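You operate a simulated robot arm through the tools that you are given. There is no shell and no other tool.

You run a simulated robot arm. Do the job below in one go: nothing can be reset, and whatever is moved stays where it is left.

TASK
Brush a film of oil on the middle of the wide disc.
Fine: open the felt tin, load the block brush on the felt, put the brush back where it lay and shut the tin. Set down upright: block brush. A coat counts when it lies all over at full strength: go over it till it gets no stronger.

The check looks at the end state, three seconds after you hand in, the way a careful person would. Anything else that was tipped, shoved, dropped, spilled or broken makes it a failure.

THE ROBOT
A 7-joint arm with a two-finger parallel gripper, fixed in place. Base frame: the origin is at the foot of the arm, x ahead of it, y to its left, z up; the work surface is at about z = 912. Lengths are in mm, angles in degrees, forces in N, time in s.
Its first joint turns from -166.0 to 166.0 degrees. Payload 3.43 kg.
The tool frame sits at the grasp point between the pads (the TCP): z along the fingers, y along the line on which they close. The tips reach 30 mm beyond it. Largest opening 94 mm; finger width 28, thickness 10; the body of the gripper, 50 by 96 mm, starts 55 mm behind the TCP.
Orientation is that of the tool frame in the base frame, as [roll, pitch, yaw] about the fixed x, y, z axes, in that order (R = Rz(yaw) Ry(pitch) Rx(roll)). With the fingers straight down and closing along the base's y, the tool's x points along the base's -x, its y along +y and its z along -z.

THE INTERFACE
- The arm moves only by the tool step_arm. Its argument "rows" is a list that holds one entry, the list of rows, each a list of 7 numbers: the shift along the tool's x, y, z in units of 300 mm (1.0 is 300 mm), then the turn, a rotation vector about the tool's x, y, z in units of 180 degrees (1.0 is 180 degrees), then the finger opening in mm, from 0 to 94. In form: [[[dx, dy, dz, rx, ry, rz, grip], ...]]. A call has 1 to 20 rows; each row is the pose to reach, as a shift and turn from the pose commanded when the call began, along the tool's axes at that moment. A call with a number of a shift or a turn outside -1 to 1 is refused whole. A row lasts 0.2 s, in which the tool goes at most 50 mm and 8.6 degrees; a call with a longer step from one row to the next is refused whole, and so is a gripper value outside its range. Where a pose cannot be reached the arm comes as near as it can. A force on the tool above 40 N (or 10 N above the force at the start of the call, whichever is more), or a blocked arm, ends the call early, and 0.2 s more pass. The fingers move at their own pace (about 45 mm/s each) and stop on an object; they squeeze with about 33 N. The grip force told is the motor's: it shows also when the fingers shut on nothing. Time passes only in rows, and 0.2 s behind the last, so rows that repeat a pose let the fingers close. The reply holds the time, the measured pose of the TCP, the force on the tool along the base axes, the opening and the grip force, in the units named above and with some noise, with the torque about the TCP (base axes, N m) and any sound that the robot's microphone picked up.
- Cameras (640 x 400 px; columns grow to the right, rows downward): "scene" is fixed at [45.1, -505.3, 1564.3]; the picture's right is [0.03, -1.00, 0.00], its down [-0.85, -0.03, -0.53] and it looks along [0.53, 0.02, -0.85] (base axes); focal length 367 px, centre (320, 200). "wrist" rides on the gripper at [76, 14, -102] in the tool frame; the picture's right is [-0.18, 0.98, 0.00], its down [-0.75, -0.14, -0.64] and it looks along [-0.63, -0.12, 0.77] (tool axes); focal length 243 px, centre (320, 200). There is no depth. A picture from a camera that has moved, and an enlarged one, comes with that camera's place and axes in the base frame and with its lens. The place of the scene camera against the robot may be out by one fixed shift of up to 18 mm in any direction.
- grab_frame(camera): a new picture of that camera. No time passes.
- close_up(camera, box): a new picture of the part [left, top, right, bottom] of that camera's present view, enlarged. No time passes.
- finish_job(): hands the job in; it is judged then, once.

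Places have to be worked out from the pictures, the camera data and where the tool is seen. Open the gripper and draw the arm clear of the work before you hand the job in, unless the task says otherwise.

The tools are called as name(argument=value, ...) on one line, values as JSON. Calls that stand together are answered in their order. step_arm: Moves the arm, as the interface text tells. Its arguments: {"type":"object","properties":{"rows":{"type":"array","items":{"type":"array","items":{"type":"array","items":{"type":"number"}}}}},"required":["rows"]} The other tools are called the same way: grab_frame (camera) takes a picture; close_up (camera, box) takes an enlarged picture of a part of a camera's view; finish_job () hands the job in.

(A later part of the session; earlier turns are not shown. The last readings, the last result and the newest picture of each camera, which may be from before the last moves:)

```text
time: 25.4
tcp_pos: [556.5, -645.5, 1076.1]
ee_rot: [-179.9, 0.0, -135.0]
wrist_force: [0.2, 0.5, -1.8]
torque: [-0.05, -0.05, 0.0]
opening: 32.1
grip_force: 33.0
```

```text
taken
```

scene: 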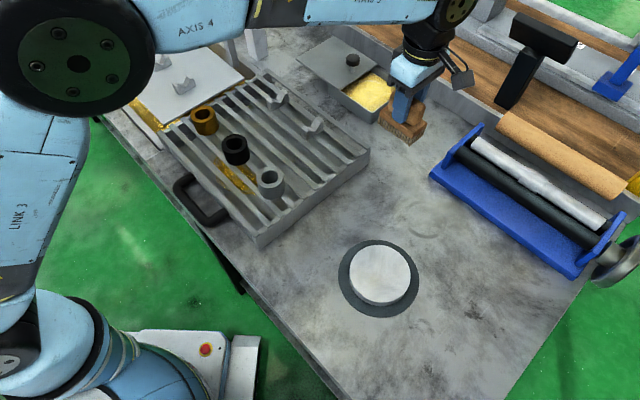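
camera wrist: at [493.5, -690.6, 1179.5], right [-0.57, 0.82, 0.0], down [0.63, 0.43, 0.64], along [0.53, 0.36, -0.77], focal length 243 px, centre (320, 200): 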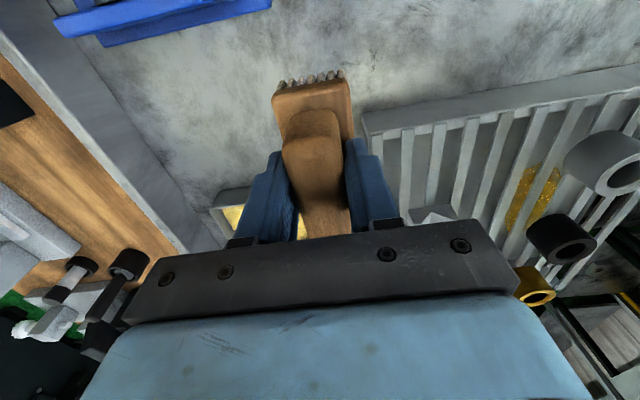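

The brush hangs straight. I now carry it over the felt at z≈1076, turning 90° so its long side runs across the tin's exposed felt (wide margin), aiming at TCP (746.7, -605.3).

step_arm(rows=[[[-0.045, -0.029, 0, 0, 0, 0.0417, 15], [-0.09, -0.058, 0, 0, 0, 0.0833, 15], [-0.136, -0.088, 0, 0, 0, 0.125, 15], [-0.181, -0.117, 0, 0, 0, 0.1667, 15], [-0.226, -0.146, 0, 0, 0, 0.2083, 15], [-0.271, -0.175, 0, 0, 0, 0.25, 15], [-0.317, -0.205, 0, 0, 0, 0.2917, 15], [-0.362, -0.234, 0, 0, 0, 0.3333, 15], [-0.407, -0.263, 0, 0, 0, 0.375, 15], [-0.452, -0.292, 0, 0, 0, 0.4167, 15], [-0.498, -0.322, 0, 0, 0, 0.4583, 15], [-0.543, -0.351, 0, 0, 0, 0.5, 15], [-0.543, -0.351, 0, 0, 0, 0.5, 15]]])

grab_frame(camera="wrist")

close_up(camera="scene", box=[280, 0, 440, 130])

```text
time: 28.2
tcp_pos: [749.0, -605.2, 1076.3]
ee_rot: [-180.0, 0.1, 134.9]
wrist_force: [-0.8, 0.3, -0.8]
torque: [-0.01, 0.04, 0.01]
opening: 31.7
grip_force: 32.8
```

```text
taken
camera wrist: at [704.4, -541.9, 1179.5], right [0.83, 0.56, 0.0], down [0.43, -0.63, 0.64], along [0.36, -0.53, -0.77], focal length 243 px, centre (320, 200)
```

wrist: 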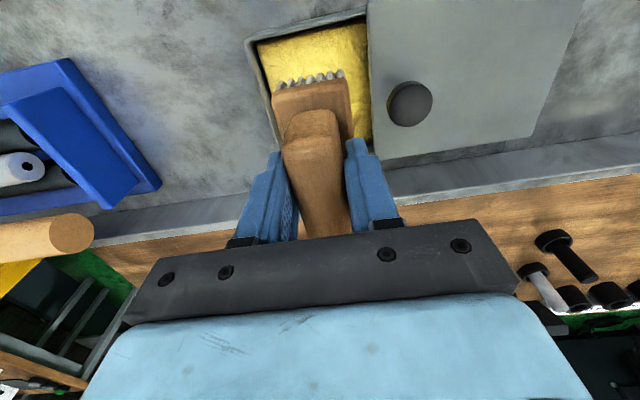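

```text
3.08 times, centred on (360, 65) of scene
camera zoom: at [45.1, -505.3, 1564.3], right [0.03, -1.0, 0.0], down [-0.85, -0.03, -0.53], along [0.53, 0.02, -0.85], focal length 1129 px, centre (197, 615)
```

zoom: 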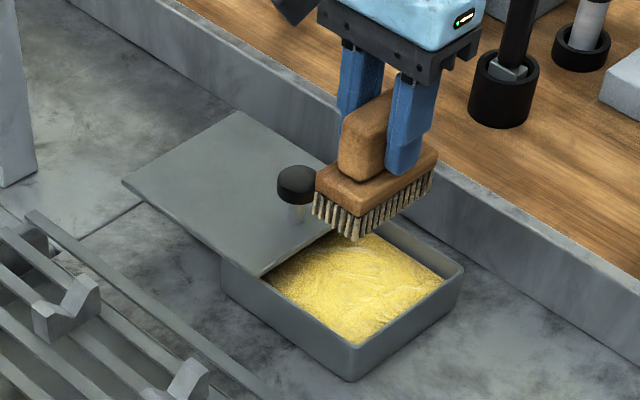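

The brush is positioned over the exposed felt. I lower to z≈1000 first, then creep down to contact.

step_arm(rows=[[[0, 0, 0.06, 0, 0, 0, 15], [0, 0, 0.12, 0, 0, 0, 15], [0, 0, 0.18, 0, 0, 0, 15], [0, 0, 0.23, 0, 0, 0, 15], [0, 0, 0.253, 0, 0, 0, 15], [0, 0, 0.253, 0, 0, 0, 15]]])

grab_frame(camera="wrist")

close_up(camera="scene", box=[280, 0, 440, 130])

```text
time: 29.6
tcp_pos: [747.6, -606.6, 1000.4]
ee_rot: [180.0, 0.0, 135.0]
wrist_force: [0.3, -0.1, -1.4]
torque: [-0.01, -0.02, -0.05]
opening: 31.9
grip_force: 33.0
```

```text
taken
camera wrist: at [703.9, -541.7, 1103.3], right [0.82, 0.57, 0.0], down [0.43, -0.63, 0.64], along [0.36, -0.53, -0.77], focal length 243 px, centre (320, 200)
```

wrist: 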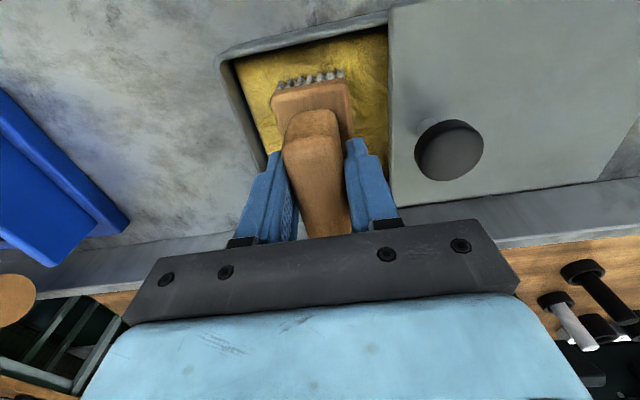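

```text
3.08 times, centred on (360, 65) of scene
camera zoom: at [45.1, -505.3, 1564.3], right [0.03, -1.0, 0.0], down [-0.85, -0.03, -0.53], along [0.53, 0.02, -0.85], focal length 1129 px, centre (197, 615)
```

zoom: 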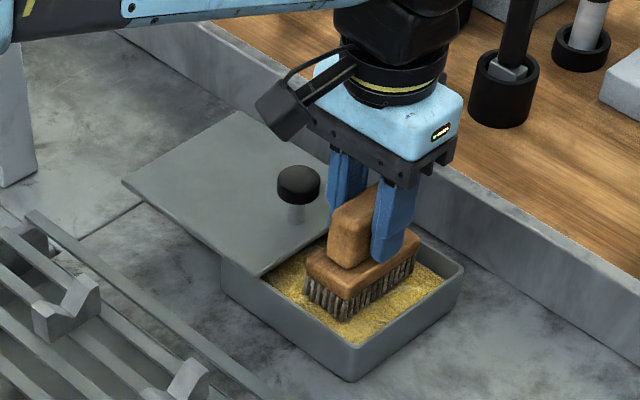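

Well inside the tin's walls. I creep down in small steps watching the force.

step_arm(rows=[[[0, 0, 0.01, 0, 0, 0, 15], [0, 0, 0.02, 0, 0, 0, 15], [0, 0, 0.03, 0, 0, 0, 15], [0, 0, 0.035, 0, 0, 0, 15], [0, 0, 0.04, 0, 0, 0, 15], [0, 0, 0.04, 0, 0, 0, 15]]])

```text
time: 31.0
tcp_pos: [748.9, -605.6, 992.4]
ee_rot: [180.0, 0.2, 135.1]
wrist_force: [0.5, -0.1, 8.6]
torque: [0.16, 0.23, -0.02]
opening: 32.1
grip_force: 33.3
stopped in row 6: the force on the tool passed its limit at 41 N (the readings are from after the stop); the commanded pose is now the measured one
```

Contact with the felt at TCP z≈992, now pressing ≈9 N. I rub the brush gently over the felt (±9 mm across, ±5 mm along) to load it.

step_arm(rows=[[[0, 0.015, 0, 0, 0, 0, 15], [0, 0.03, 0, 0, 0, 0, 15], [0.01, 0.03, 0, 0, 0, 0, 15], [0.018, 0.015, 0, 0, 0, 0, 15], [0.018, 0, 0, 0, 0, 0, 15], [0.018, -0.015, 0, 0, 0, 0, 15], [0.01, -0.03, 0, 0, 0, 0, 15], [0, -0.03, 0, 0, 0, 0, 15], [-0.01, -0.03, 0, 0, 0, 0, 15], [-0.018, -0.015, 0, 0, 0, 0, 15], [-0.018, 0, 0, 0, 0, 0, 15], [-0.018, 0.015, 0, 0, 0, 0, 15], [-0.01, 0.03, 0, 0, 0, 0, 15], [0, 0.03, 0, 0, 0, 0, 15], [0, 0.015, 0, 0, 0, 0, 15], [0, 0, 0, 0, 0, 0, 15], [0, 0, 0, 0, 0, 0, 15]]])

grab_frame(camera="wrist")

close_up(camera="scene", box=[280, 0, 440, 130])

```text
time: 34.6
tcp_pos: [749.6, -605.0, 992.2]
ee_rot: [179.9, 0.3, 135.1]
wrist_force: [9.5, 9.4, 23.1]
torque: [0.42, -0.35, 0.01]
opening: 31.6
grip_force: 33.0
```

```text
taken
camera wrist: at [704.4, -540.6, 1094.7], right [0.82, 0.57, 0.0], down [0.43, -0.63, 0.64], along [0.37, -0.53, -0.76], focal length 243 px, centre (320, 200)
```

wrist: 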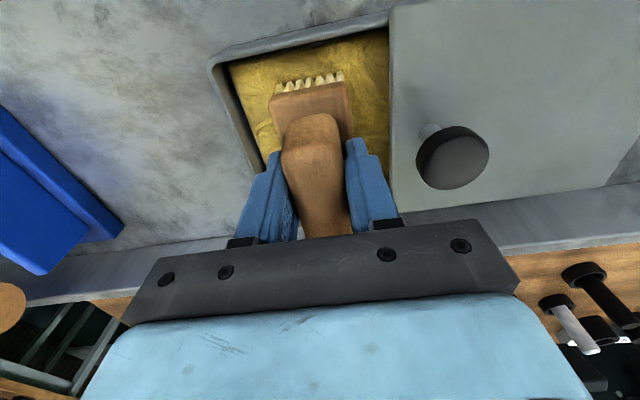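

```text
3.08 times, centred on (360, 65) of scene
camera zoom: at [45.1, -505.3, 1564.3], right [0.03, -1.0, 0.0], down [-0.85, -0.03, -0.53], along [0.53, 0.02, -0.85], focal length 1129 px, centre (197, 615)
```

zoom: 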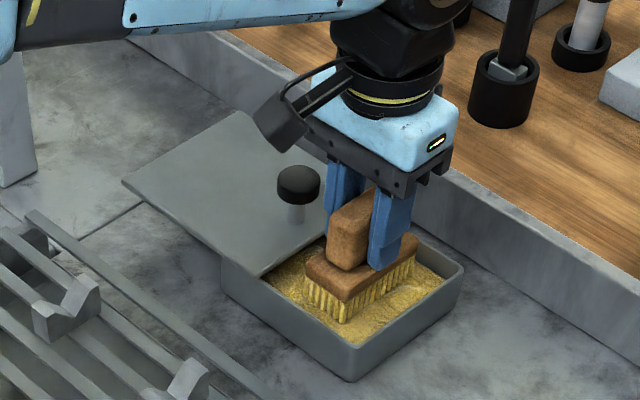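

Bristles have turned yellow – loaded. I lift off straight up slowly and look at the bristles.

step_arm(rows=[[[0, 0, -0.01, 0, 0, 0, 15], [0, 0, -0.03, 0, 0, 0, 15], [0, 0, -0.07, 0, 0, 0, 15], [0, 0, -0.13, 0, 0, 0, 15], [0, 0, -0.19, 0, 0, 0, 15], [0, 0, -0.25, 0, 0, 0, 15], [0, 0, -0.31, 0, 0, 0, 15], [0, 0, -0.31, 0, 0, 0, 15]]])

grab_frame(camera="wrist")

close_up(camera="scene", box=[280, 0, 440, 130])

```text
time: 36.4
tcp_pos: [749.0, -606.7, 1083.8]
ee_rot: [179.9, 0.1, 135.1]
wrist_force: [-0.7, 0.2, -1.6]
torque: [-0.02, -0.02, 0.01]
opening: 31.9
grip_force: 32.7
```

```text
taken
camera wrist: at [704.7, -541.9, 1186.5], right [0.82, 0.57, 0.0], down [0.43, -0.63, 0.64], along [0.36, -0.53, -0.77], focal length 243 px, centre (320, 200)
```

wrist: 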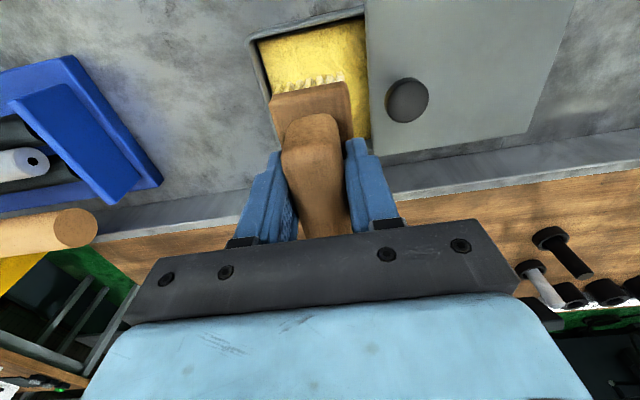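

```text
3.08 times, centred on (360, 65) of scene
camera zoom: at [45.1, -505.3, 1564.3], right [0.03, -1.0, 0.0], down [-0.85, -0.03, -0.53], along [0.53, 0.02, -0.85], focal length 1129 px, centre (197, 615)
```

zoom: 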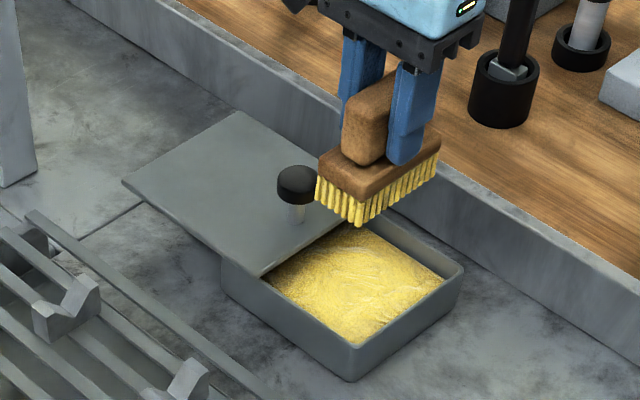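

Fully loaded. I check with close-ups whether the brush tilted in the grip, and look over the disc from the scene camera.

close_up(camera="wrist", box=[240, 60, 400, 250])

close_up(camera="scene", box=[340, 10, 410, 80])

```text
2.11 times, centred on (320, 155) of wrist
camera zoom: at [704.7, -541.9, 1186.5], right [0.82, 0.57, 0.0], down [0.43, -0.63, 0.64], along [0.36, -0.53, -0.77], focal length 511 px, centre (320, 295)
```

zoom: 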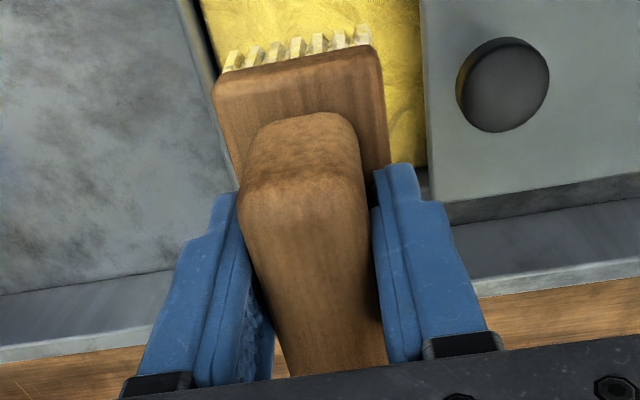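

```text
5.71 times, centred on (375, 45) of scene
camera zoom: at [45.1, -505.3, 1564.3], right [0.03, -1.0, 0.0], down [-0.85, -0.03, -0.53], along [0.53, 0.02, -0.85], focal length 2098 px, centre (6, 1086)
```

zoom: 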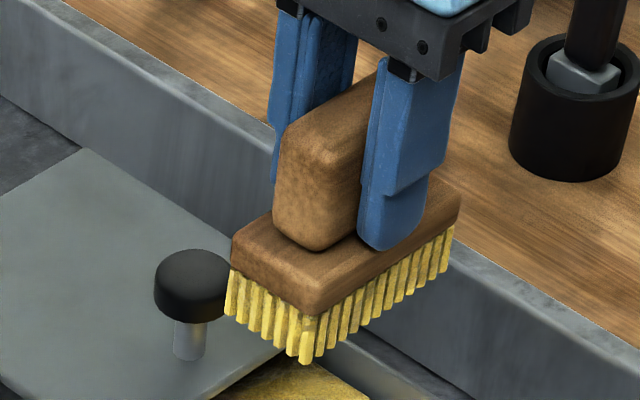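

Brush is held straight. I carry it at height toward the disc (first leg to about (450, -615, 1110)).

step_arm(rows=[[[0.068, -0.072, -0.02, 0, 0, 0, 15], [0.136, -0.145, -0.04, 0, 0, 0, 15], [0.204, -0.217, -0.06, 0, 0, 0, 15], [0.272, -0.289, -0.08, 0, 0, 0, 15], [0.34, -0.362, -0.087, 0, 0, 0, 15], [0.409, -0.434, -0.087, 0, 0, 0, 15], [0.477, -0.507, -0.087, 0, 0, 0, 15], [0.545, -0.579, -0.087, 0, 0, 0, 15], [0.613, -0.651, -0.087, 0, 0, 0, 15], [0.681, -0.724, -0.087, 0, 0, 0, 15]]])

grab_frame(camera="scene")

grab_frame(camera="wrist")

```text
time: 38.6
tcp_pos: [449.2, -614.8, 1108.1]
ee_rot: [180.0, 0.1, 135.1]
wrist_force: [2.1, -0.4, -1.9]
torque: [0.0, 0.05, 0.0]
opening: 31.9
grip_force: 33.6
```

```text
taken
```

scene: 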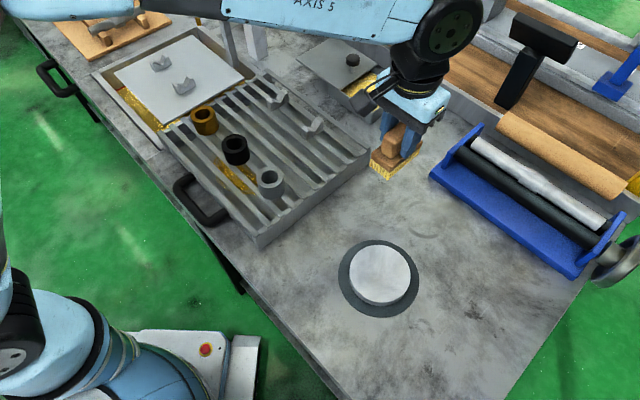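

```text
taken
camera wrist: at [405.4, -550.8, 1212.2], right [0.82, 0.57, 0.0], down [0.43, -0.63, 0.64], along [0.36, -0.53, -0.77], focal length 243 px, centre (320, 200)
```

wrist: 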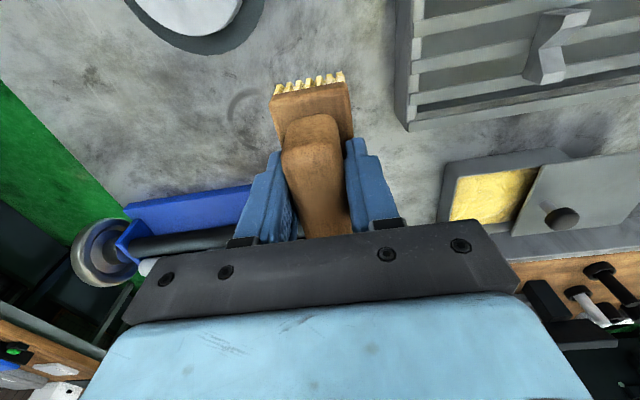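

The disc shows at the upper left of the wrist view. Second leg to about (300, -620, 1130) to view the disc.

step_arm(rows=[[[0.06, -0.065, -0.02, 0, 0, 0, 15], [0.12, -0.13, -0.04, 0, 0, 0, 15], [0.18, -0.195, -0.06, 0, 0, 0, 15], [0.24, -0.26, -0.073, 0, 0, 0, 15], [0.3, -0.32, -0.073, 0, 0, 0, 15], [0.342, -0.365, -0.073, 0, 0, 0, 15], [0.342, -0.365, -0.073, 0, 0, 0, 15]]])

grab_frame(camera="wrist")

grab_frame(camera="scene")

```text
time: 40.2
tcp_pos: [299.7, -619.7, 1131.7]
ee_rot: [-179.9, 0.3, 135.0]
wrist_force: [0.0, -0.4, -2.1]
torque: [0.0, 0.01, 0.0]
opening: 32.0
grip_force: 32.8
```

```text
taken
camera wrist: at [255.4, -555.8, 1233.6], right [0.82, 0.57, 0.0], down [0.43, -0.63, 0.64], along [0.36, -0.53, -0.77], focal length 243 px, centre (320, 200)
```

wrist: 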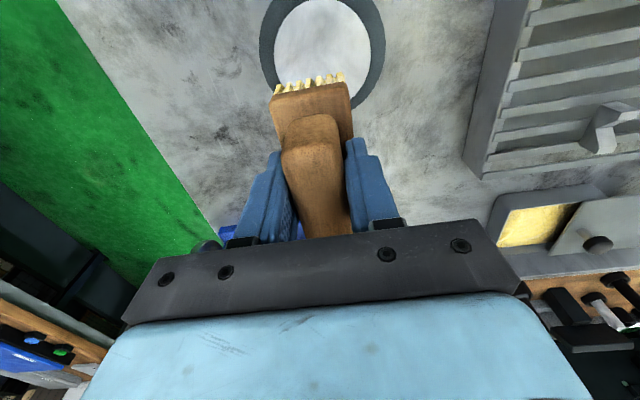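

```text
taken
```

scene: 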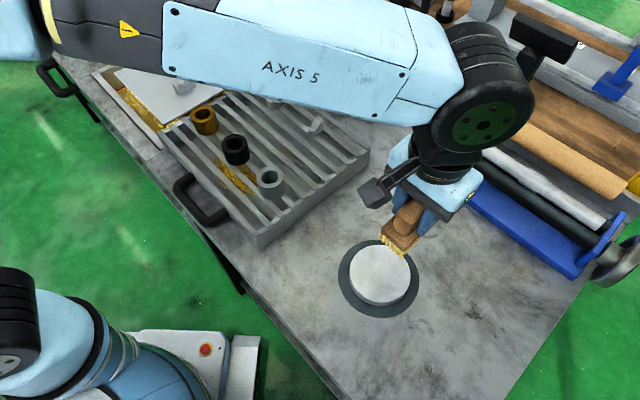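

I zoom on the disc from both cameras to find its centre.

close_up(camera="wrist", box=[240, 0, 400, 120])

close_up(camera="scene", box=[320, 220, 440, 330])

```text
3.33 times, centred on (320, 60) of wrist
camera zoom: at [255.4, -555.8, 1233.6], right [0.82, 0.57, 0.0], down [0.43, -0.63, 0.64], along [0.36, -0.53, -0.77], focal length 809 px, centre (320, 667)
```

zoom: 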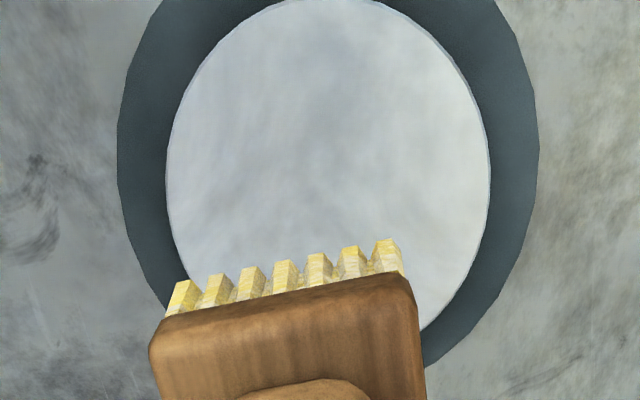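

```text
3.64 times, centred on (380, 275) of scene
camera zoom: at [45.1, -505.3, 1564.3], right [0.03, -1.0, 0.0], down [-0.85, -0.03, -0.53], along [0.53, 0.02, -0.85], focal length 1335 px, centre (102, -73)
```

zoom: 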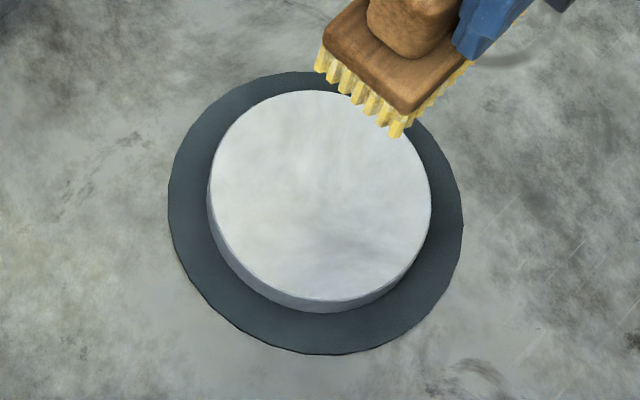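

Disc centre works out to about (287.5, -601), diameter ≈107 mm, top near z≈926. I centre the brush over it and lower to z≈1003.

step_arm(rows=[[[0.03, 0.006, 0.05, 0, 0, 0, 15], [0.06, 0.012, 0.12, 0, 0, 0, 15], [0.0797, 0.0146, 0.2, 0, 0, 0, 15], [0.0797, 0.0146, 0.28, 0, 0, 0, 15], [0.0797, 0.0146, 0.35, 0, 0, 0, 15], [0.0797, 0.0146, 0.4, 0, 0, 0, 15], [0.0797, 0.0146, 0.43, 0, 0, 0, 15], [0.0797, 0.0146, 0.43, 0, 0, 0, 15]]])

grab_frame(camera="wrist")

close_up(camera="scene", box=[320, 200, 440, 330])

```text
time: 42.0
tcp_pos: [286.7, -599.7, 1001.8]
ee_rot: [180.0, 0.2, 135.0]
wrist_force: [0.7, -0.5, -1.0]
torque: [0.01, -0.04, 0.01]
opening: 31.7
grip_force: 33.1
```

```text
taken
camera wrist: at [242.5, -535.6, 1104.6], right [0.82, 0.57, 0.0], down [0.43, -0.63, 0.64], along [0.36, -0.53, -0.77], focal length 243 px, centre (320, 200)
```

wrist: 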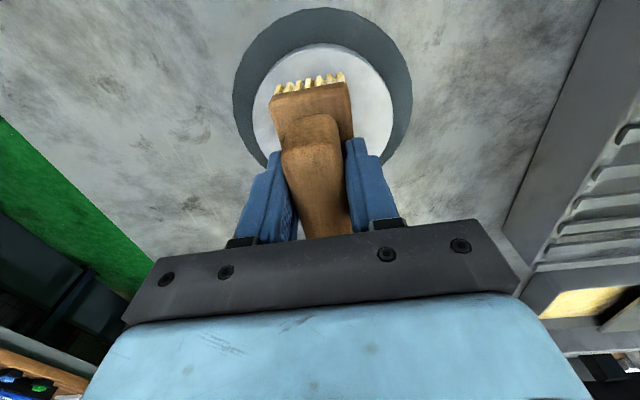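

```text
3.08 times, centred on (380, 265) of scene
camera zoom: at [45.1, -505.3, 1564.3], right [0.03, -1.0, 0.0], down [-0.85, -0.03, -0.53], along [0.53, 0.02, -0.85], focal length 1129 px, centre (135, 0)
```

zoom: 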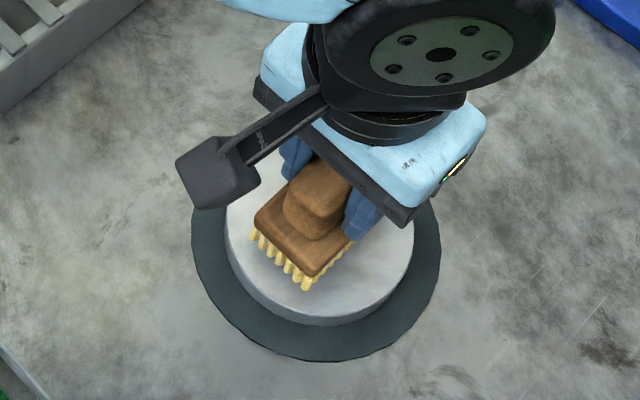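

Brush looks centred over the disc. I creep down until contact.

step_arm(rows=[[[0, 0, 0.012, 0, 0, 0, 15], [0, 0, 0.024, 0, 0, 0, 15], [0, 0, 0.034, 0, 0, 0, 15], [0, 0, 0.04, 0, 0, 0, 15], [0, 0, 0.04, 0, 0, 0, 15]]])

```text
time: 43.2
tcp_pos: [286.1, -599.2, 988.4]
ee_rot: [-180.0, 0.3, 135.0]
wrist_force: [0.4, 0.9, -0.8]
torque: [0.01, 0.01, 0.02]
opening: 31.9
grip_force: 32.7
```

No contact yet at z≈989. I continue in 1 mm steps.

step_arm(rows=[[[0, 0, 0.0033, 0, 0, 0, 15], [0, 0, 0.0067, 0, 0, 0, 15], [0, 0, 0.01, 0, 0, 0, 15], [0, 0, 0.0117, 0, 0, 0, 15], [0, 0, 0.0117, 0, 0, 0, 15]]])

```text
time: 44.4
tcp_pos: [287.3, -600.6, 987.8]
ee_rot: [-180.0, 0.3, 135.1]
wrist_force: [1.7, 0.2, 17.4]
torque: [0.44, 0.33, -0.03]
opening: 31.7
grip_force: 32.7
```

Contact at z≈987 with 17 N; the torque says the pressure is toward the camera-side end of the brush, so I tilt the tool by about 0.8° to even it out and check the force.

step_arm(rows=[[[0, 0, -0.001, 0, 0.002, 0, 15], [0, 0, -0.001, 0, 0.0045, 0, 15], [0, 0, -0.001, 0, 0.0045, 0, 15]]])

grab_frame(camera="wrist")

close_up(camera="scene", box=[320, 200, 440, 330])

```text
time: 45.2
tcp_pos: [286.3, -600.7, 987.0]
ee_rot: [-179.9, -0.6, 135.1]
wrist_force: [4.9, -5.2, 24.6]
torque: [-1.13, -1.15, -0.02]
opening: 32.0
grip_force: 33.1
```

```text
taken
camera wrist: at [243.4, -536.9, 1091.7], right [0.82, 0.57, 0.0], down [0.44, -0.64, 0.64], along [0.36, -0.52, -0.77], focal length 243 px, centre (320, 200)
```

wrist: 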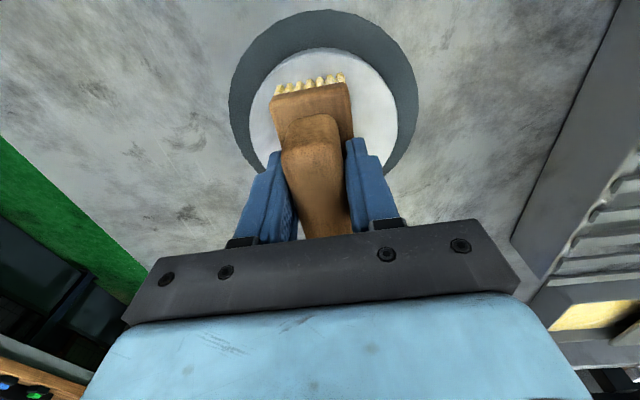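

```text
3.08 times, centred on (380, 265) of scene
camera zoom: at [45.1, -505.3, 1564.3], right [0.03, -1.0, 0.0], down [-0.85, -0.03, -0.53], along [0.53, 0.02, -0.85], focal length 1129 px, centre (135, 0)
```

zoom: 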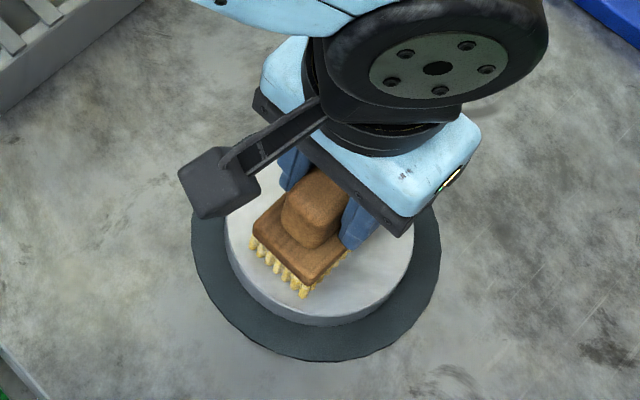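

Overcorrected; zero torque should be near 0.2° tilt. I undo most of it, ease the pressure a bit, and check again.

step_arm(rows=[[[0, 0, -0.001, 0, -0.0033, 0, 15], [0, 0, -0.0013, 0, -0.0033, 0, 15], [0, 0, -0.0013, 0, -0.0033, 0, 15]]])

```text
time: 46.0
tcp_pos: [286.8, -599.7, 987.5]
ee_rot: [180.0, -0.1, 135.0]
wrist_force: [2.4, -0.2, 24.7]
torque: [0.65, 0.58, -0.04]
opening: 31.7
grip_force: 33.6
```

Good enough – pressure is now inside the brush footprint. I make slow strokes across (±14 mm along the short side), then look at the coat.

step_arm(rows=[[[0, 0.015, -0.0015, 0, 0.0008, 0, 15], [0, 0.03, -0.0015, 0, 0.0008, 0, 15], [0, 0.045, -0.0015, 0, 0.0008, 0, 15], [0, 0.03, -0.0015, 0, 0.0008, 0, 15], [0, 0.015, -0.0015, 0, 0.0008, 0, 15], [0, 0, -0.0015, 0, 0.0008, 0, 15], [0, -0.015, -0.0015, 0, 0.0008, 0, 15], [0, -0.03, -0.0015, 0, 0.0008, 0, 15], [0, -0.045, -0.0015, 0, 0.0008, 0, 15], [0, -0.03, -0.0015, 0, 0.0008, 0, 15], [0, -0.015, -0.0015, 0, 0.0008, 0, 15], [0, 0, -0.0015, 0, 0.0008, 0, 15], [0, 0, -0.0015, 0, 0.0008, 0, 15]]])

close_up(camera="scene", box=[320, 200, 440, 330])

grab_frame(camera="wrist")

```text
time: 48.8
tcp_pos: [287.4, -599.6, 987.9]
ee_rot: [-180.0, -0.3, 135.0]
wrist_force: [-0.4, -0.9, 0.6]
torque: [-0.07, 0.0, 0.0]
opening: 31.8
grip_force: 33.1
```

```text
3.08 times, centred on (380, 265) of scene
camera zoom: at [45.1, -505.3, 1564.3], right [0.03, -1.0, 0.0], down [-0.85, -0.03, -0.53], along [0.53, 0.02, -0.85], focal length 1129 px, centre (135, 0)
```

zoom: 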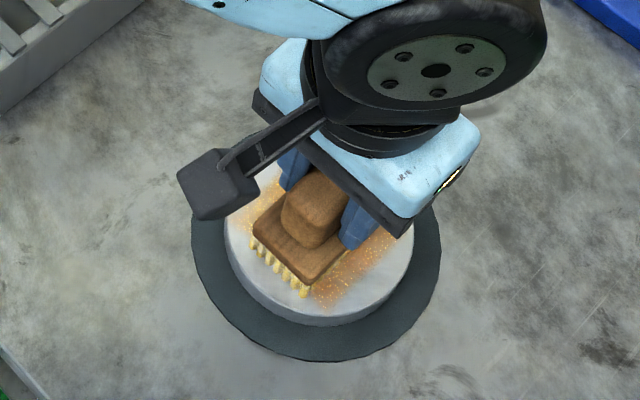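

```text
taken
camera wrist: at [242.9, -536.5, 1091.3], right [0.82, 0.57, 0.0], down [0.43, -0.63, 0.64], along [0.36, -0.53, -0.77], focal length 243 px, centre (320, 200)
```

wrist: 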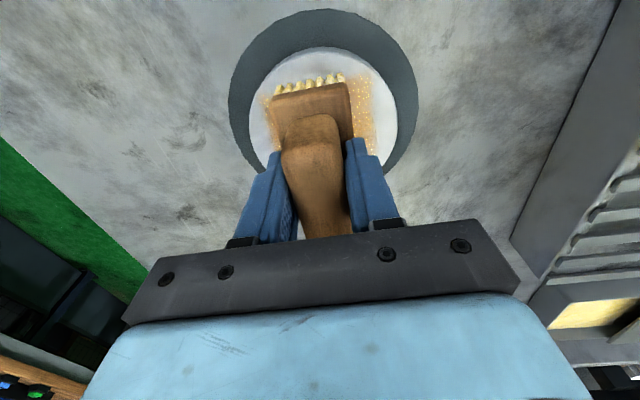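

An orange film is appearing. Pressure dropped to ≈0, so I lower 0.6 mm and keep stroking.

step_arm(rows=[[[0, 0, 0.002, 0, 0, 0, 15], [0, 0.015, 0.002, 0, 0, 0, 15], [0, 0.03, 0.002, 0, 0, 0, 15], [0, 0.045, 0.002, 0, 0, 0, 15], [0, 0.03, 0.002, 0, 0, 0, 15], [0, 0.015, 0.002, 0, 0, 0, 15], [0, 0, 0.002, 0, 0, 0, 15], [0, -0.015, 0.002, 0, 0, 0, 15], [0, -0.03, 0.002, 0, 0, 0, 15], [0, -0.045, 0.002, 0, 0, 0, 15], [0, -0.03, 0.002, 0, 0, 0, 15], [0, -0.015, 0.002, 0, 0, 0, 15], [0, 0, 0.002, 0, 0, 0, 15]]])

close_up(camera="scene", box=[320, 200, 440, 330])

close_up(camera="wrist", box=[220, 0, 420, 180])

```text
time: 51.6
tcp_pos: [285.8, -600.7, 988.2]
ee_rot: [180.0, -0.1, 135.1]
wrist_force: [-5.4, -5.6, 20.2]
torque: [-0.21, 0.34, 0.05]
opening: 32.0
grip_force: 33.2
```

```text
3.08 times, centred on (380, 265) of scene
camera zoom: at [45.1, -505.3, 1564.3], right [0.03, -1.0, 0.0], down [-0.85, -0.03, -0.53], along [0.53, 0.02, -0.85], focal length 1129 px, centre (135, 0)
```

zoom: 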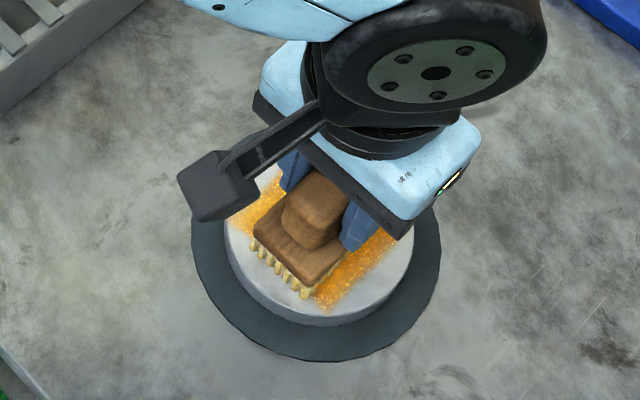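

```text
2.22 times, centred on (320, 90) of wrist
camera zoom: at [242.0, -536.6, 1091.0], right [0.82, 0.57, 0.0], down [0.43, -0.63, 0.64], along [0.36, -0.53, -0.77], focal length 539 px, centre (320, 444)
```

zoom: 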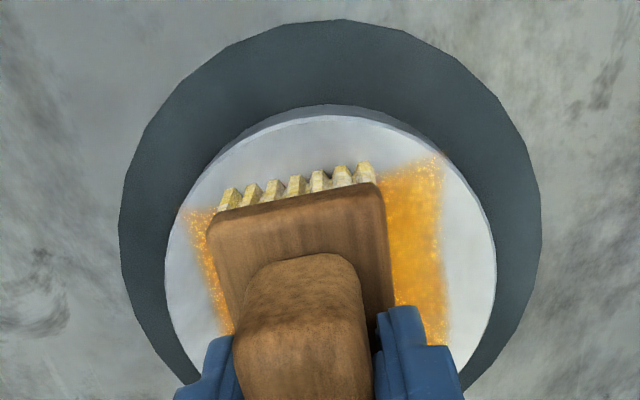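

The film strengthens with each pass. I keep going with slightly wider strokes (±17 mm).

step_arm(rows=[[[0, 0.019, 0, 0, 0, 0, 15], [0, 0.038, 0, 0, 0, 0, 15], [0, 0.057, 0, 0, 0, 0, 15], [0, 0.038, 0, 0, 0, 0, 15], [0, 0.019, 0, 0, 0, 0, 15], [0, 0, 0, 0, 0, 0, 15], [0, -0.019, 0, 0, 0, 0, 15], [0, -0.038, 0, 0, 0, 0, 15], [0, -0.057, 0, 0, 0, 0, 15], [0, -0.038, 0, 0, 0, 0, 15], [0, -0.019, 0, 0, 0, 0, 15], [0, 0, 0, 0, 0, 0, 15], [0, 0.019, 0, 0, 0, 0, 15], [0, 0.038, 0, 0, 0, 0, 15], [0, 0.057, 0, 0, 0, 0, 15], [0, 0.038, 0, 0, 0, 0, 15], [0, 0.019, 0, 0, 0, 0, 15], [0, 0, 0, 0, 0, 0, 15]]])

close_up(camera="scene", box=[320, 200, 440, 330])

close_up(camera="wrist", box=[220, 0, 420, 180])

```text
time: 55.4
tcp_pos: [286.9, -599.8, 987.4]
ee_rot: [180.0, -0.1, 135.1]
wrist_force: [10.2, 7.3, 35.6]
torque: [0.42, -0.56, -0.03]
opening: 32.2
grip_force: 32.7
```

```text
3.08 times, centred on (380, 265) of scene
camera zoom: at [45.1, -505.3, 1564.3], right [0.03, -1.0, 0.0], down [-0.85, -0.03, -0.53], along [0.53, 0.02, -0.85], focal length 1129 px, centre (135, 0)
```

zoom: 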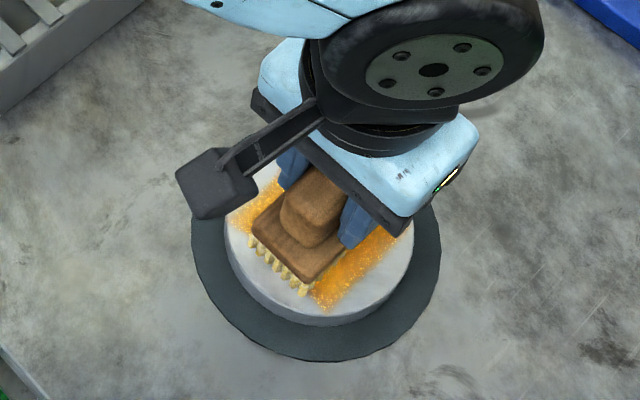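

```text
2.22 times, centred on (320, 90) of wrist
camera zoom: at [243.4, -535.9, 1090.9], right [0.82, 0.57, 0.0], down [0.43, -0.63, 0.64], along [0.36, -0.53, -0.77], focal length 539 px, centre (320, 444)
```

zoom: 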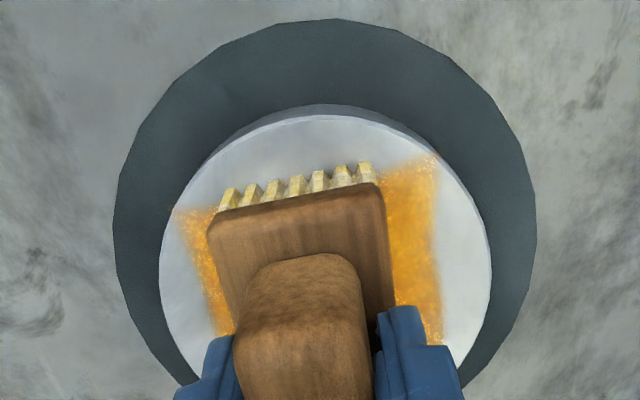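

The press force has crept to 36 N, so I lift off and move aside to inspect the coat.

step_arm(rows=[[[0, 0, -0.006, 0, 0, 0, 15], [0, 0, -0.03, 0, 0, 0, 15], [0, 0, -0.1, 0, 0, 0, 15], [0, 0, -0.2, 0, 0, 0, 15], [-0.07, 0.05, -0.28, 0, 0, 0, 15], [-0.15, 0.1, -0.33, 0, 0, 0, 15], [-0.23, 0.16, -0.33, 0, 0, 0, 15], [-0.3, 0.22, -0.33, 0, 0, 0, 15], [-0.37, 0.28, -0.33, 0, 0, 0, 15], [-0.37, 0.28, -0.33, 0, 0, 0, 15]]])

close_up(camera="scene", box=[320, 220, 440, 330])

grab_frame(camera="scene")

grab_frame(camera="wrist")

```text
time: 57.6
tcp_pos: [425.5, -619.7, 1086.3]
ee_rot: [180.0, -0.2, 135.0]
wrist_force: [-0.5, 0.4, -0.4]
torque: [0.02, 0.01, 0.0]
opening: 31.7
grip_force: 33.2
```

```text
3.64 times, centred on (380, 275) of scene
camera zoom: at [45.1, -505.3, 1564.3], right [0.03, -1.0, 0.0], down [-0.85, -0.03, -0.53], along [0.53, 0.02, -0.85], focal length 1335 px, centre (102, -73)
```

zoom: 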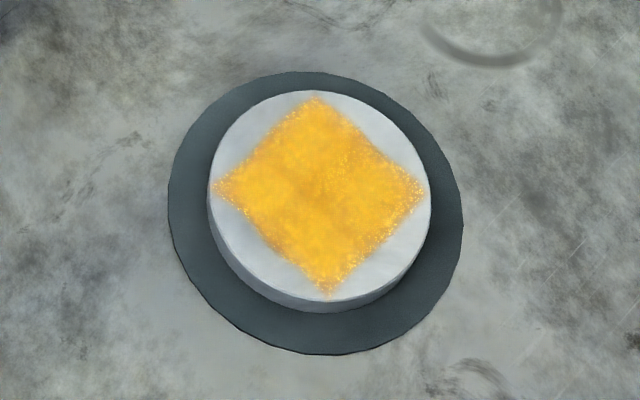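

```text
taken
```

scene: 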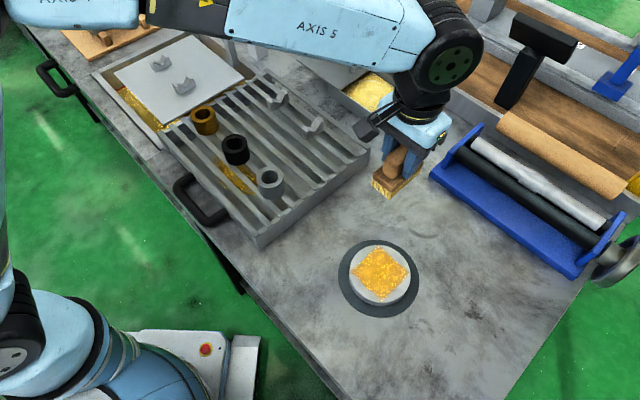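

```text
taken
camera wrist: at [381.2, -555.8, 1189.6], right [0.82, 0.57, 0.0], down [0.43, -0.63, 0.64], along [0.36, -0.53, -0.77], focal length 243 px, centre (320, 200)
```

wrist: 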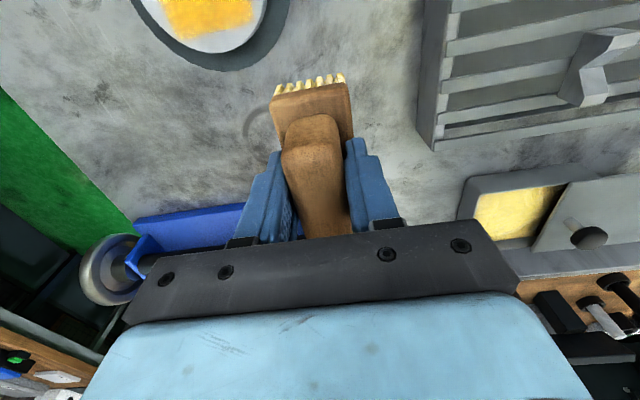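

The coat is centred on the disc, strong in the middle, weaker at its edges. I'll go over it again with the brush turned 45° to even out and strengthen it all round; first back to 10 mm above the disc centre with yaw 180°.

step_arm(rows=[[[0.06, -0.05, 0, 0, 0, -0.0417, 15], [0.12, -0.1, 0, 0, 0, -0.0833, 15], [0.19, -0.15, 0, 0, 0, -0.125, 15], [0.26, -0.2, 0, 0, 0, -0.1667, 15], [0.32, -0.25, 0, 0, 0, -0.2083, 15], [0.368, -0.2854, 0.03, 0, 0, -0.25, 15], [0.368, -0.2854, 0.12, 0, 0, -0.25, 15], [0.368, -0.2854, 0.2, 0, 0, -0.25, 15], [0.368, -0.2854, 0.27, 0, 0, -0.25, 15], [0.368, -0.2854, 0.297, 0, 0, -0.25, 15], [0.368, -0.2854, 0.297, 0, 0, -0.25, 15]]])

close_up(camera="wrist", box=[220, 0, 420, 180])

close_up(camera="scene", box=[320, 200, 440, 330])

```text
time: 60.0
tcp_pos: [284.9, -602.8, 997.3]
ee_rot: [179.8, -0.1, -180.0]
wrist_force: [0.1, 0.4, -2.1]
torque: [0.0, 0.02, -0.02]
opening: 31.5
grip_force: 33.0
```

```text
2.22 times, centred on (320, 90) of wrist
camera zoom: at [209.7, -587.9, 1100.2], right [0.18, 0.98, 0.0], down [0.76, -0.14, 0.64], along [0.63, -0.12, -0.77], focal length 539 px, centre (320, 444)
```

zoom: 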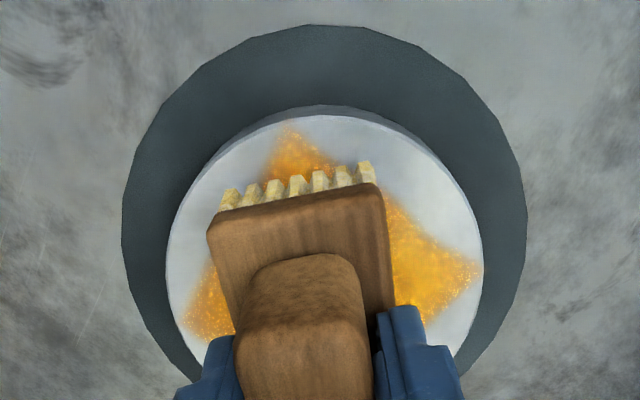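

```text
3.08 times, centred on (380, 265) of scene
camera zoom: at [45.1, -505.3, 1564.3], right [0.03, -1.0, 0.0], down [-0.85, -0.03, -0.53], along [0.53, 0.02, -0.85], focal length 1129 px, centre (135, 0)
```

zoom: 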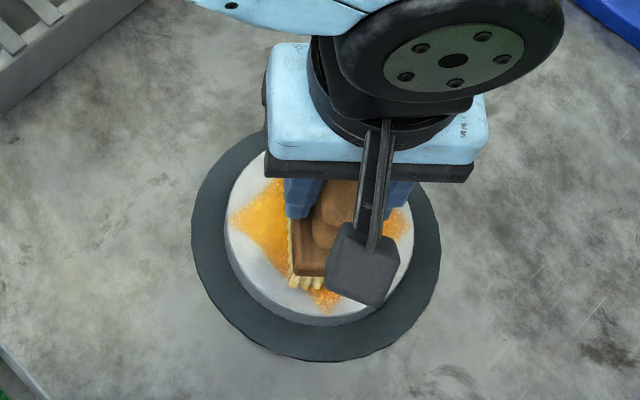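

Now lower to contact with small steps.

step_arm(rows=[[[0, 0, 0.012, 0, 0, 0, 15], [0, 0, 0.022, 0, 0, 0, 15], [0, 0, 0.027, 0, 0, 0, 15], [0, 0, 0.03, 0, 0, 0, 15], [0, 0, 0.032, 0, 0, 0, 15], [0, 0, 0.032, 0, 0, 0, 15]]])

```text
time: 61.4
tcp_pos: [285.9, -603.0, 989.2]
ee_rot: [179.9, -0.1, 179.9]
wrist_force: [1.5, 0.4, 6.5]
torque: [-0.09, 0.0, 0.02]
opening: 31.8
grip_force: 33.5
```

Even contact at ≈6.5 N. I add a little pressure and stroke ±16 mm along y, several passes.

step_arm(rows=[[[0, 0.004, 0.0012, 0, 0, 0, 15], [0, 0.02, 0.0012, 0, 0, 0, 15], [0, 0.04, 0.0012, 0, 0, 0, 15], [0, 0.058, 0.0012, 0, 0, 0, 15], [0, 0.04, 0.0012, 0, 0, 0, 15], [0, 0.02, 0.0012, 0, 0, 0, 15], [0, 0.004, 0.0012, 0, 0, 0, 15], [0, -0.016, 0.0012, 0, 0, 0, 15], [0, -0.036, 0.0012, 0, 0, 0, 15], [0, -0.05, 0.0012, 0, 0, 0, 15], [0, -0.036, 0.0012, 0, 0, 0, 15], [0, -0.016, 0.0012, 0, 0, 0, 15], [0, 0.004, 0.0012, 0, 0, 0, 15], [0, 0.02, 0.0012, 0, 0, 0, 15], [0, 0.04, 0.0012, 0, 0, 0, 15], [0, 0.058, 0.0012, 0, 0, 0, 15], [0, 0.04, 0.0012, 0, 0, 0, 15], [0, 0.02, 0.0012, 0, 0, 0, 15], [0, 0.004, 0.0012, 0, 0, 0, 15]]])

close_up(camera="wrist", box=[220, 0, 420, 180])

```text
time: 65.4
tcp_pos: [285.8, -600.0, 988.3]
ee_rot: [179.8, -0.1, 180.0]
wrist_force: [-0.5, 9.9, 25.4]
torque: [0.4, -0.16, 0.03]
opening: 31.8
grip_force: 33.2
```

```text
2.22 times, centred on (320, 90) of wrist
camera zoom: at [209.3, -585.9, 1091.0], right [0.18, 0.98, 0.0], down [0.75, -0.14, 0.64], along [0.63, -0.12, -0.77], focal length 539 px, centre (320, 444)
```

zoom: 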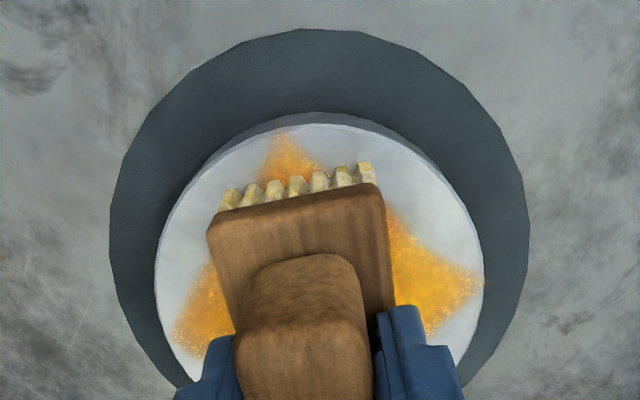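

No new oil appears outside the earlier area and the bristles look pale – the brush has run dry, so it needs reloading. I lift and carry it back toward the tin.

step_arm(rows=[[[0, 0, -0.006, 0, 0, 0, 15], [0, 0, -0.05, 0, 0, 0, 15], [0, 0, -0.14, 0, 0, 0, 15], [0, 0, -0.25, 0, 0, 0, 15], [-0.05, 0, -0.34, 0, 0, 0, 15], [-0.15, 0, -0.34, 0, 0, 0, 15], [-0.27, 0, -0.34, 0, 0, 0, 15], [-0.39, 0, -0.34, 0, 0, 0, 15], [-0.51, 0, -0.34, 0, 0, 0, 15], [-0.6, 0, -0.34, 0, 0, 0, 15], [-0.6, 0, -0.34, 0, 0, 0, 15]]])

close_up(camera="scene", box=[320, 220, 440, 330])

close_up(camera="wrist", box=[220, 30, 420, 210])

```text
time: 67.8
tcp_pos: [465.1, -601.1, 1089.3]
ee_rot: [179.8, -0.1, -180.0]
wrist_force: [0.5, 0.9, -0.7]
torque: [-0.03, -0.04, 0.02]
opening: 31.5
grip_force: 33.1
```

```text
3.64 times, centred on (380, 275) of scene
camera zoom: at [45.1, -505.3, 1564.3], right [0.03, -1.0, 0.0], down [-0.85, -0.03, -0.53], along [0.53, 0.02, -0.85], focal length 1335 px, centre (102, -73)
```

zoom: 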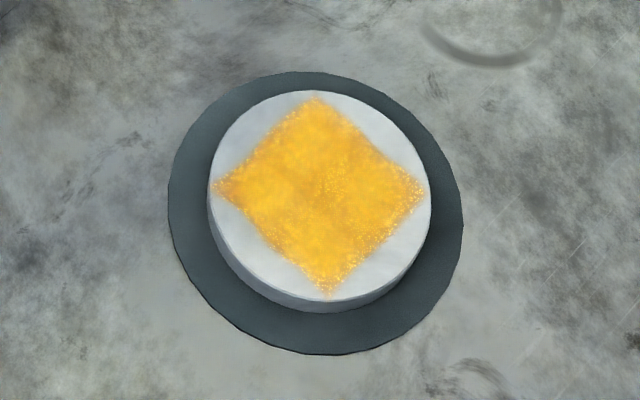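

```text
2.22 times, centred on (320, 120) of wrist
camera zoom: at [389.5, -586.7, 1191.8], right [0.18, 0.98, 0.0], down [0.76, -0.14, 0.64], along [0.63, -0.12, -0.77], focal length 539 px, centre (320, 378)
```

zoom: 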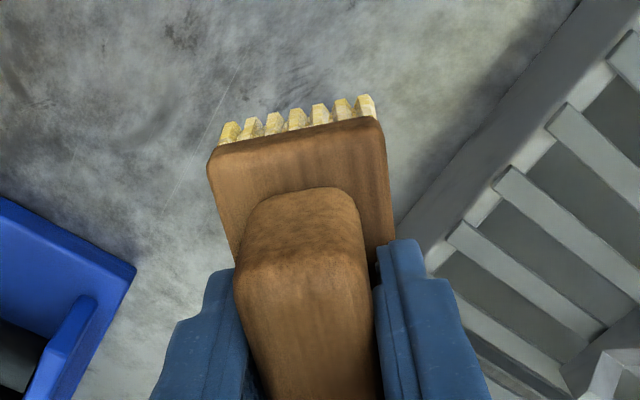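

The coat region is unchanged. Let me check the bristle colour from the scene camera to see whether oil is left.

close_up(camera="scene", box=[350, 100, 450, 200])

grab_frame(camera="scene")

```text
4.00 times, centred on (400, 150) of scene
camera zoom: at [45.1, -505.3, 1564.3], right [0.03, -1.0, 0.0], down [-0.85, -0.03, -0.53], along [0.53, 0.02, -0.85], focal length 1468 px, centre (0, 400)
```

zoom: 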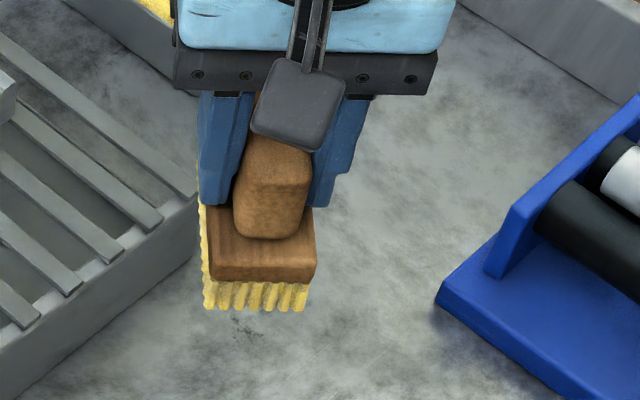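

```text
taken
```

scene: 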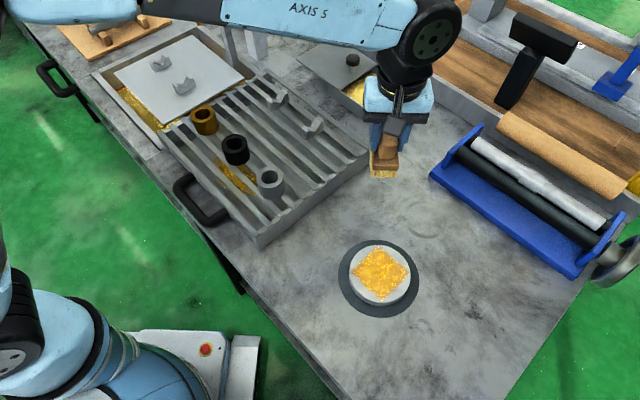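

I reload: carry the brush to above the felt, turning back to yaw 135°.

step_arm(rows=[[[-0.09, -0.0015, 0, 0, 0, 0.025, 15], [-0.19, -0.003, 0, 0, 0, 0.055, 15], [-0.29, -0.0045, 0, 0, 0, 0.085, 15], [-0.39, -0.006, 0, 0, 0, 0.115, 15], [-0.49, -0.008, 0, 0, 0, 0.145, 15], [-0.59, -0.01, 0, 0, 0, 0.175, 15], [-0.69, -0.011, 0, 0, 0, 0.205, 15], [-0.79, -0.013, 0, 0, 0, 0.235, 15], [-0.88, -0.014, 0, 0, 0, 0.25, 15], [-0.942, -0.015, 0, 0, 0, 0.25, 15], [-0.942, -0.015, 0, 0, 0, 0.25, 15]]])

grab_frame(camera="wrist")

close_up(camera="scene", box=[280, 0, 440, 130])

```text
time: 70.2
tcp_pos: [749.3, -605.9, 1088.3]
ee_rot: [179.9, -0.2, 135.0]
wrist_force: [-0.6, 0.9, -0.9]
torque: [0.0, -0.01, 0.01]
opening: 31.7
grip_force: 33.3
```

```text
taken
camera wrist: at [705.5, -541.5, 1191.2], right [0.83, 0.56, 0.0], down [0.43, -0.63, 0.64], along [0.36, -0.53, -0.77], focal length 243 px, centre (320, 200)
```

wrist: 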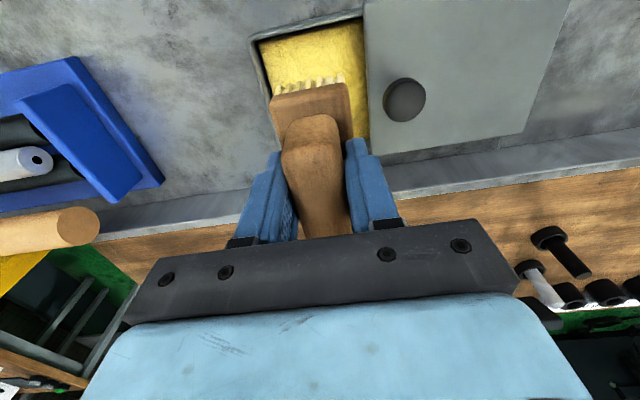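

```text
3.08 times, centred on (360, 65) of scene
camera zoom: at [45.1, -505.3, 1564.3], right [0.03, -1.0, 0.0], down [-0.85, -0.03, -0.53], along [0.53, 0.02, -0.85], focal length 1129 px, centre (197, 615)
```

zoom: 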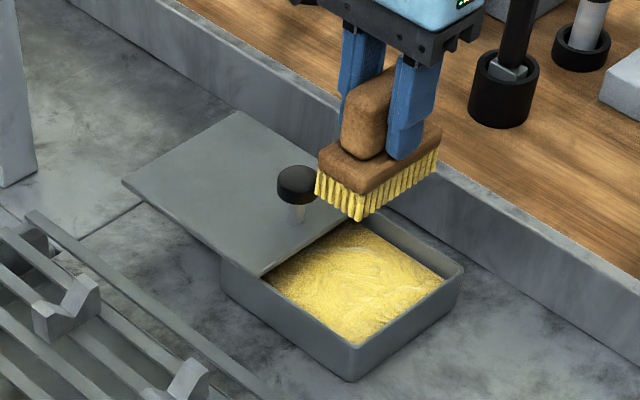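

Over the felt again. I descend to z≈997, then creep to contact.

step_arm(rows=[[[0, 0, 0.07, 0, 0, 0, 15], [0, 0, 0.14, 0, 0, 0, 15], [0, 0, 0.21, 0, 0, 0, 15], [0, 0, 0.27, 0, 0, 0, 15], [0, 0, 0.3, 0, 0, 0, 15], [0, 0, 0.308, 0, 0, 0, 15], [0, 0, 0.315, 0, 0, 0, 15], [0, 0, 0.319, 0, 0, 0, 15], [0, 0, 0.319, 0, 0, 0, 15]]])

```text
time: 72.2
tcp_pos: [747.8, -604.2, 991.7]
ee_rot: [-180.0, -0.1, 134.9]
wrist_force: [0.4, 0.4, -0.8]
torque: [0.01, 0.02, 0.01]
opening: 31.8
grip_force: 33.0
```

step_arm(rows=[[[0, 0, 0.003, 0, 0, 0, 15], [0, 0, 0.006, 0, 0, 0, 15], [0, 0, 0.009, 0, 0, 0, 15], [0, 0, 0.009, 0, 0, 0, 15]]])

```text
time: 73.2
tcp_pos: [747.7, -604.7, 991.9]
ee_rot: [-179.9, 0.0, 135.0]
wrist_force: [3.5, -2.0, 23.9]
torque: [0.17, 0.12, -0.01]
opening: 31.9
grip_force: 32.6
```

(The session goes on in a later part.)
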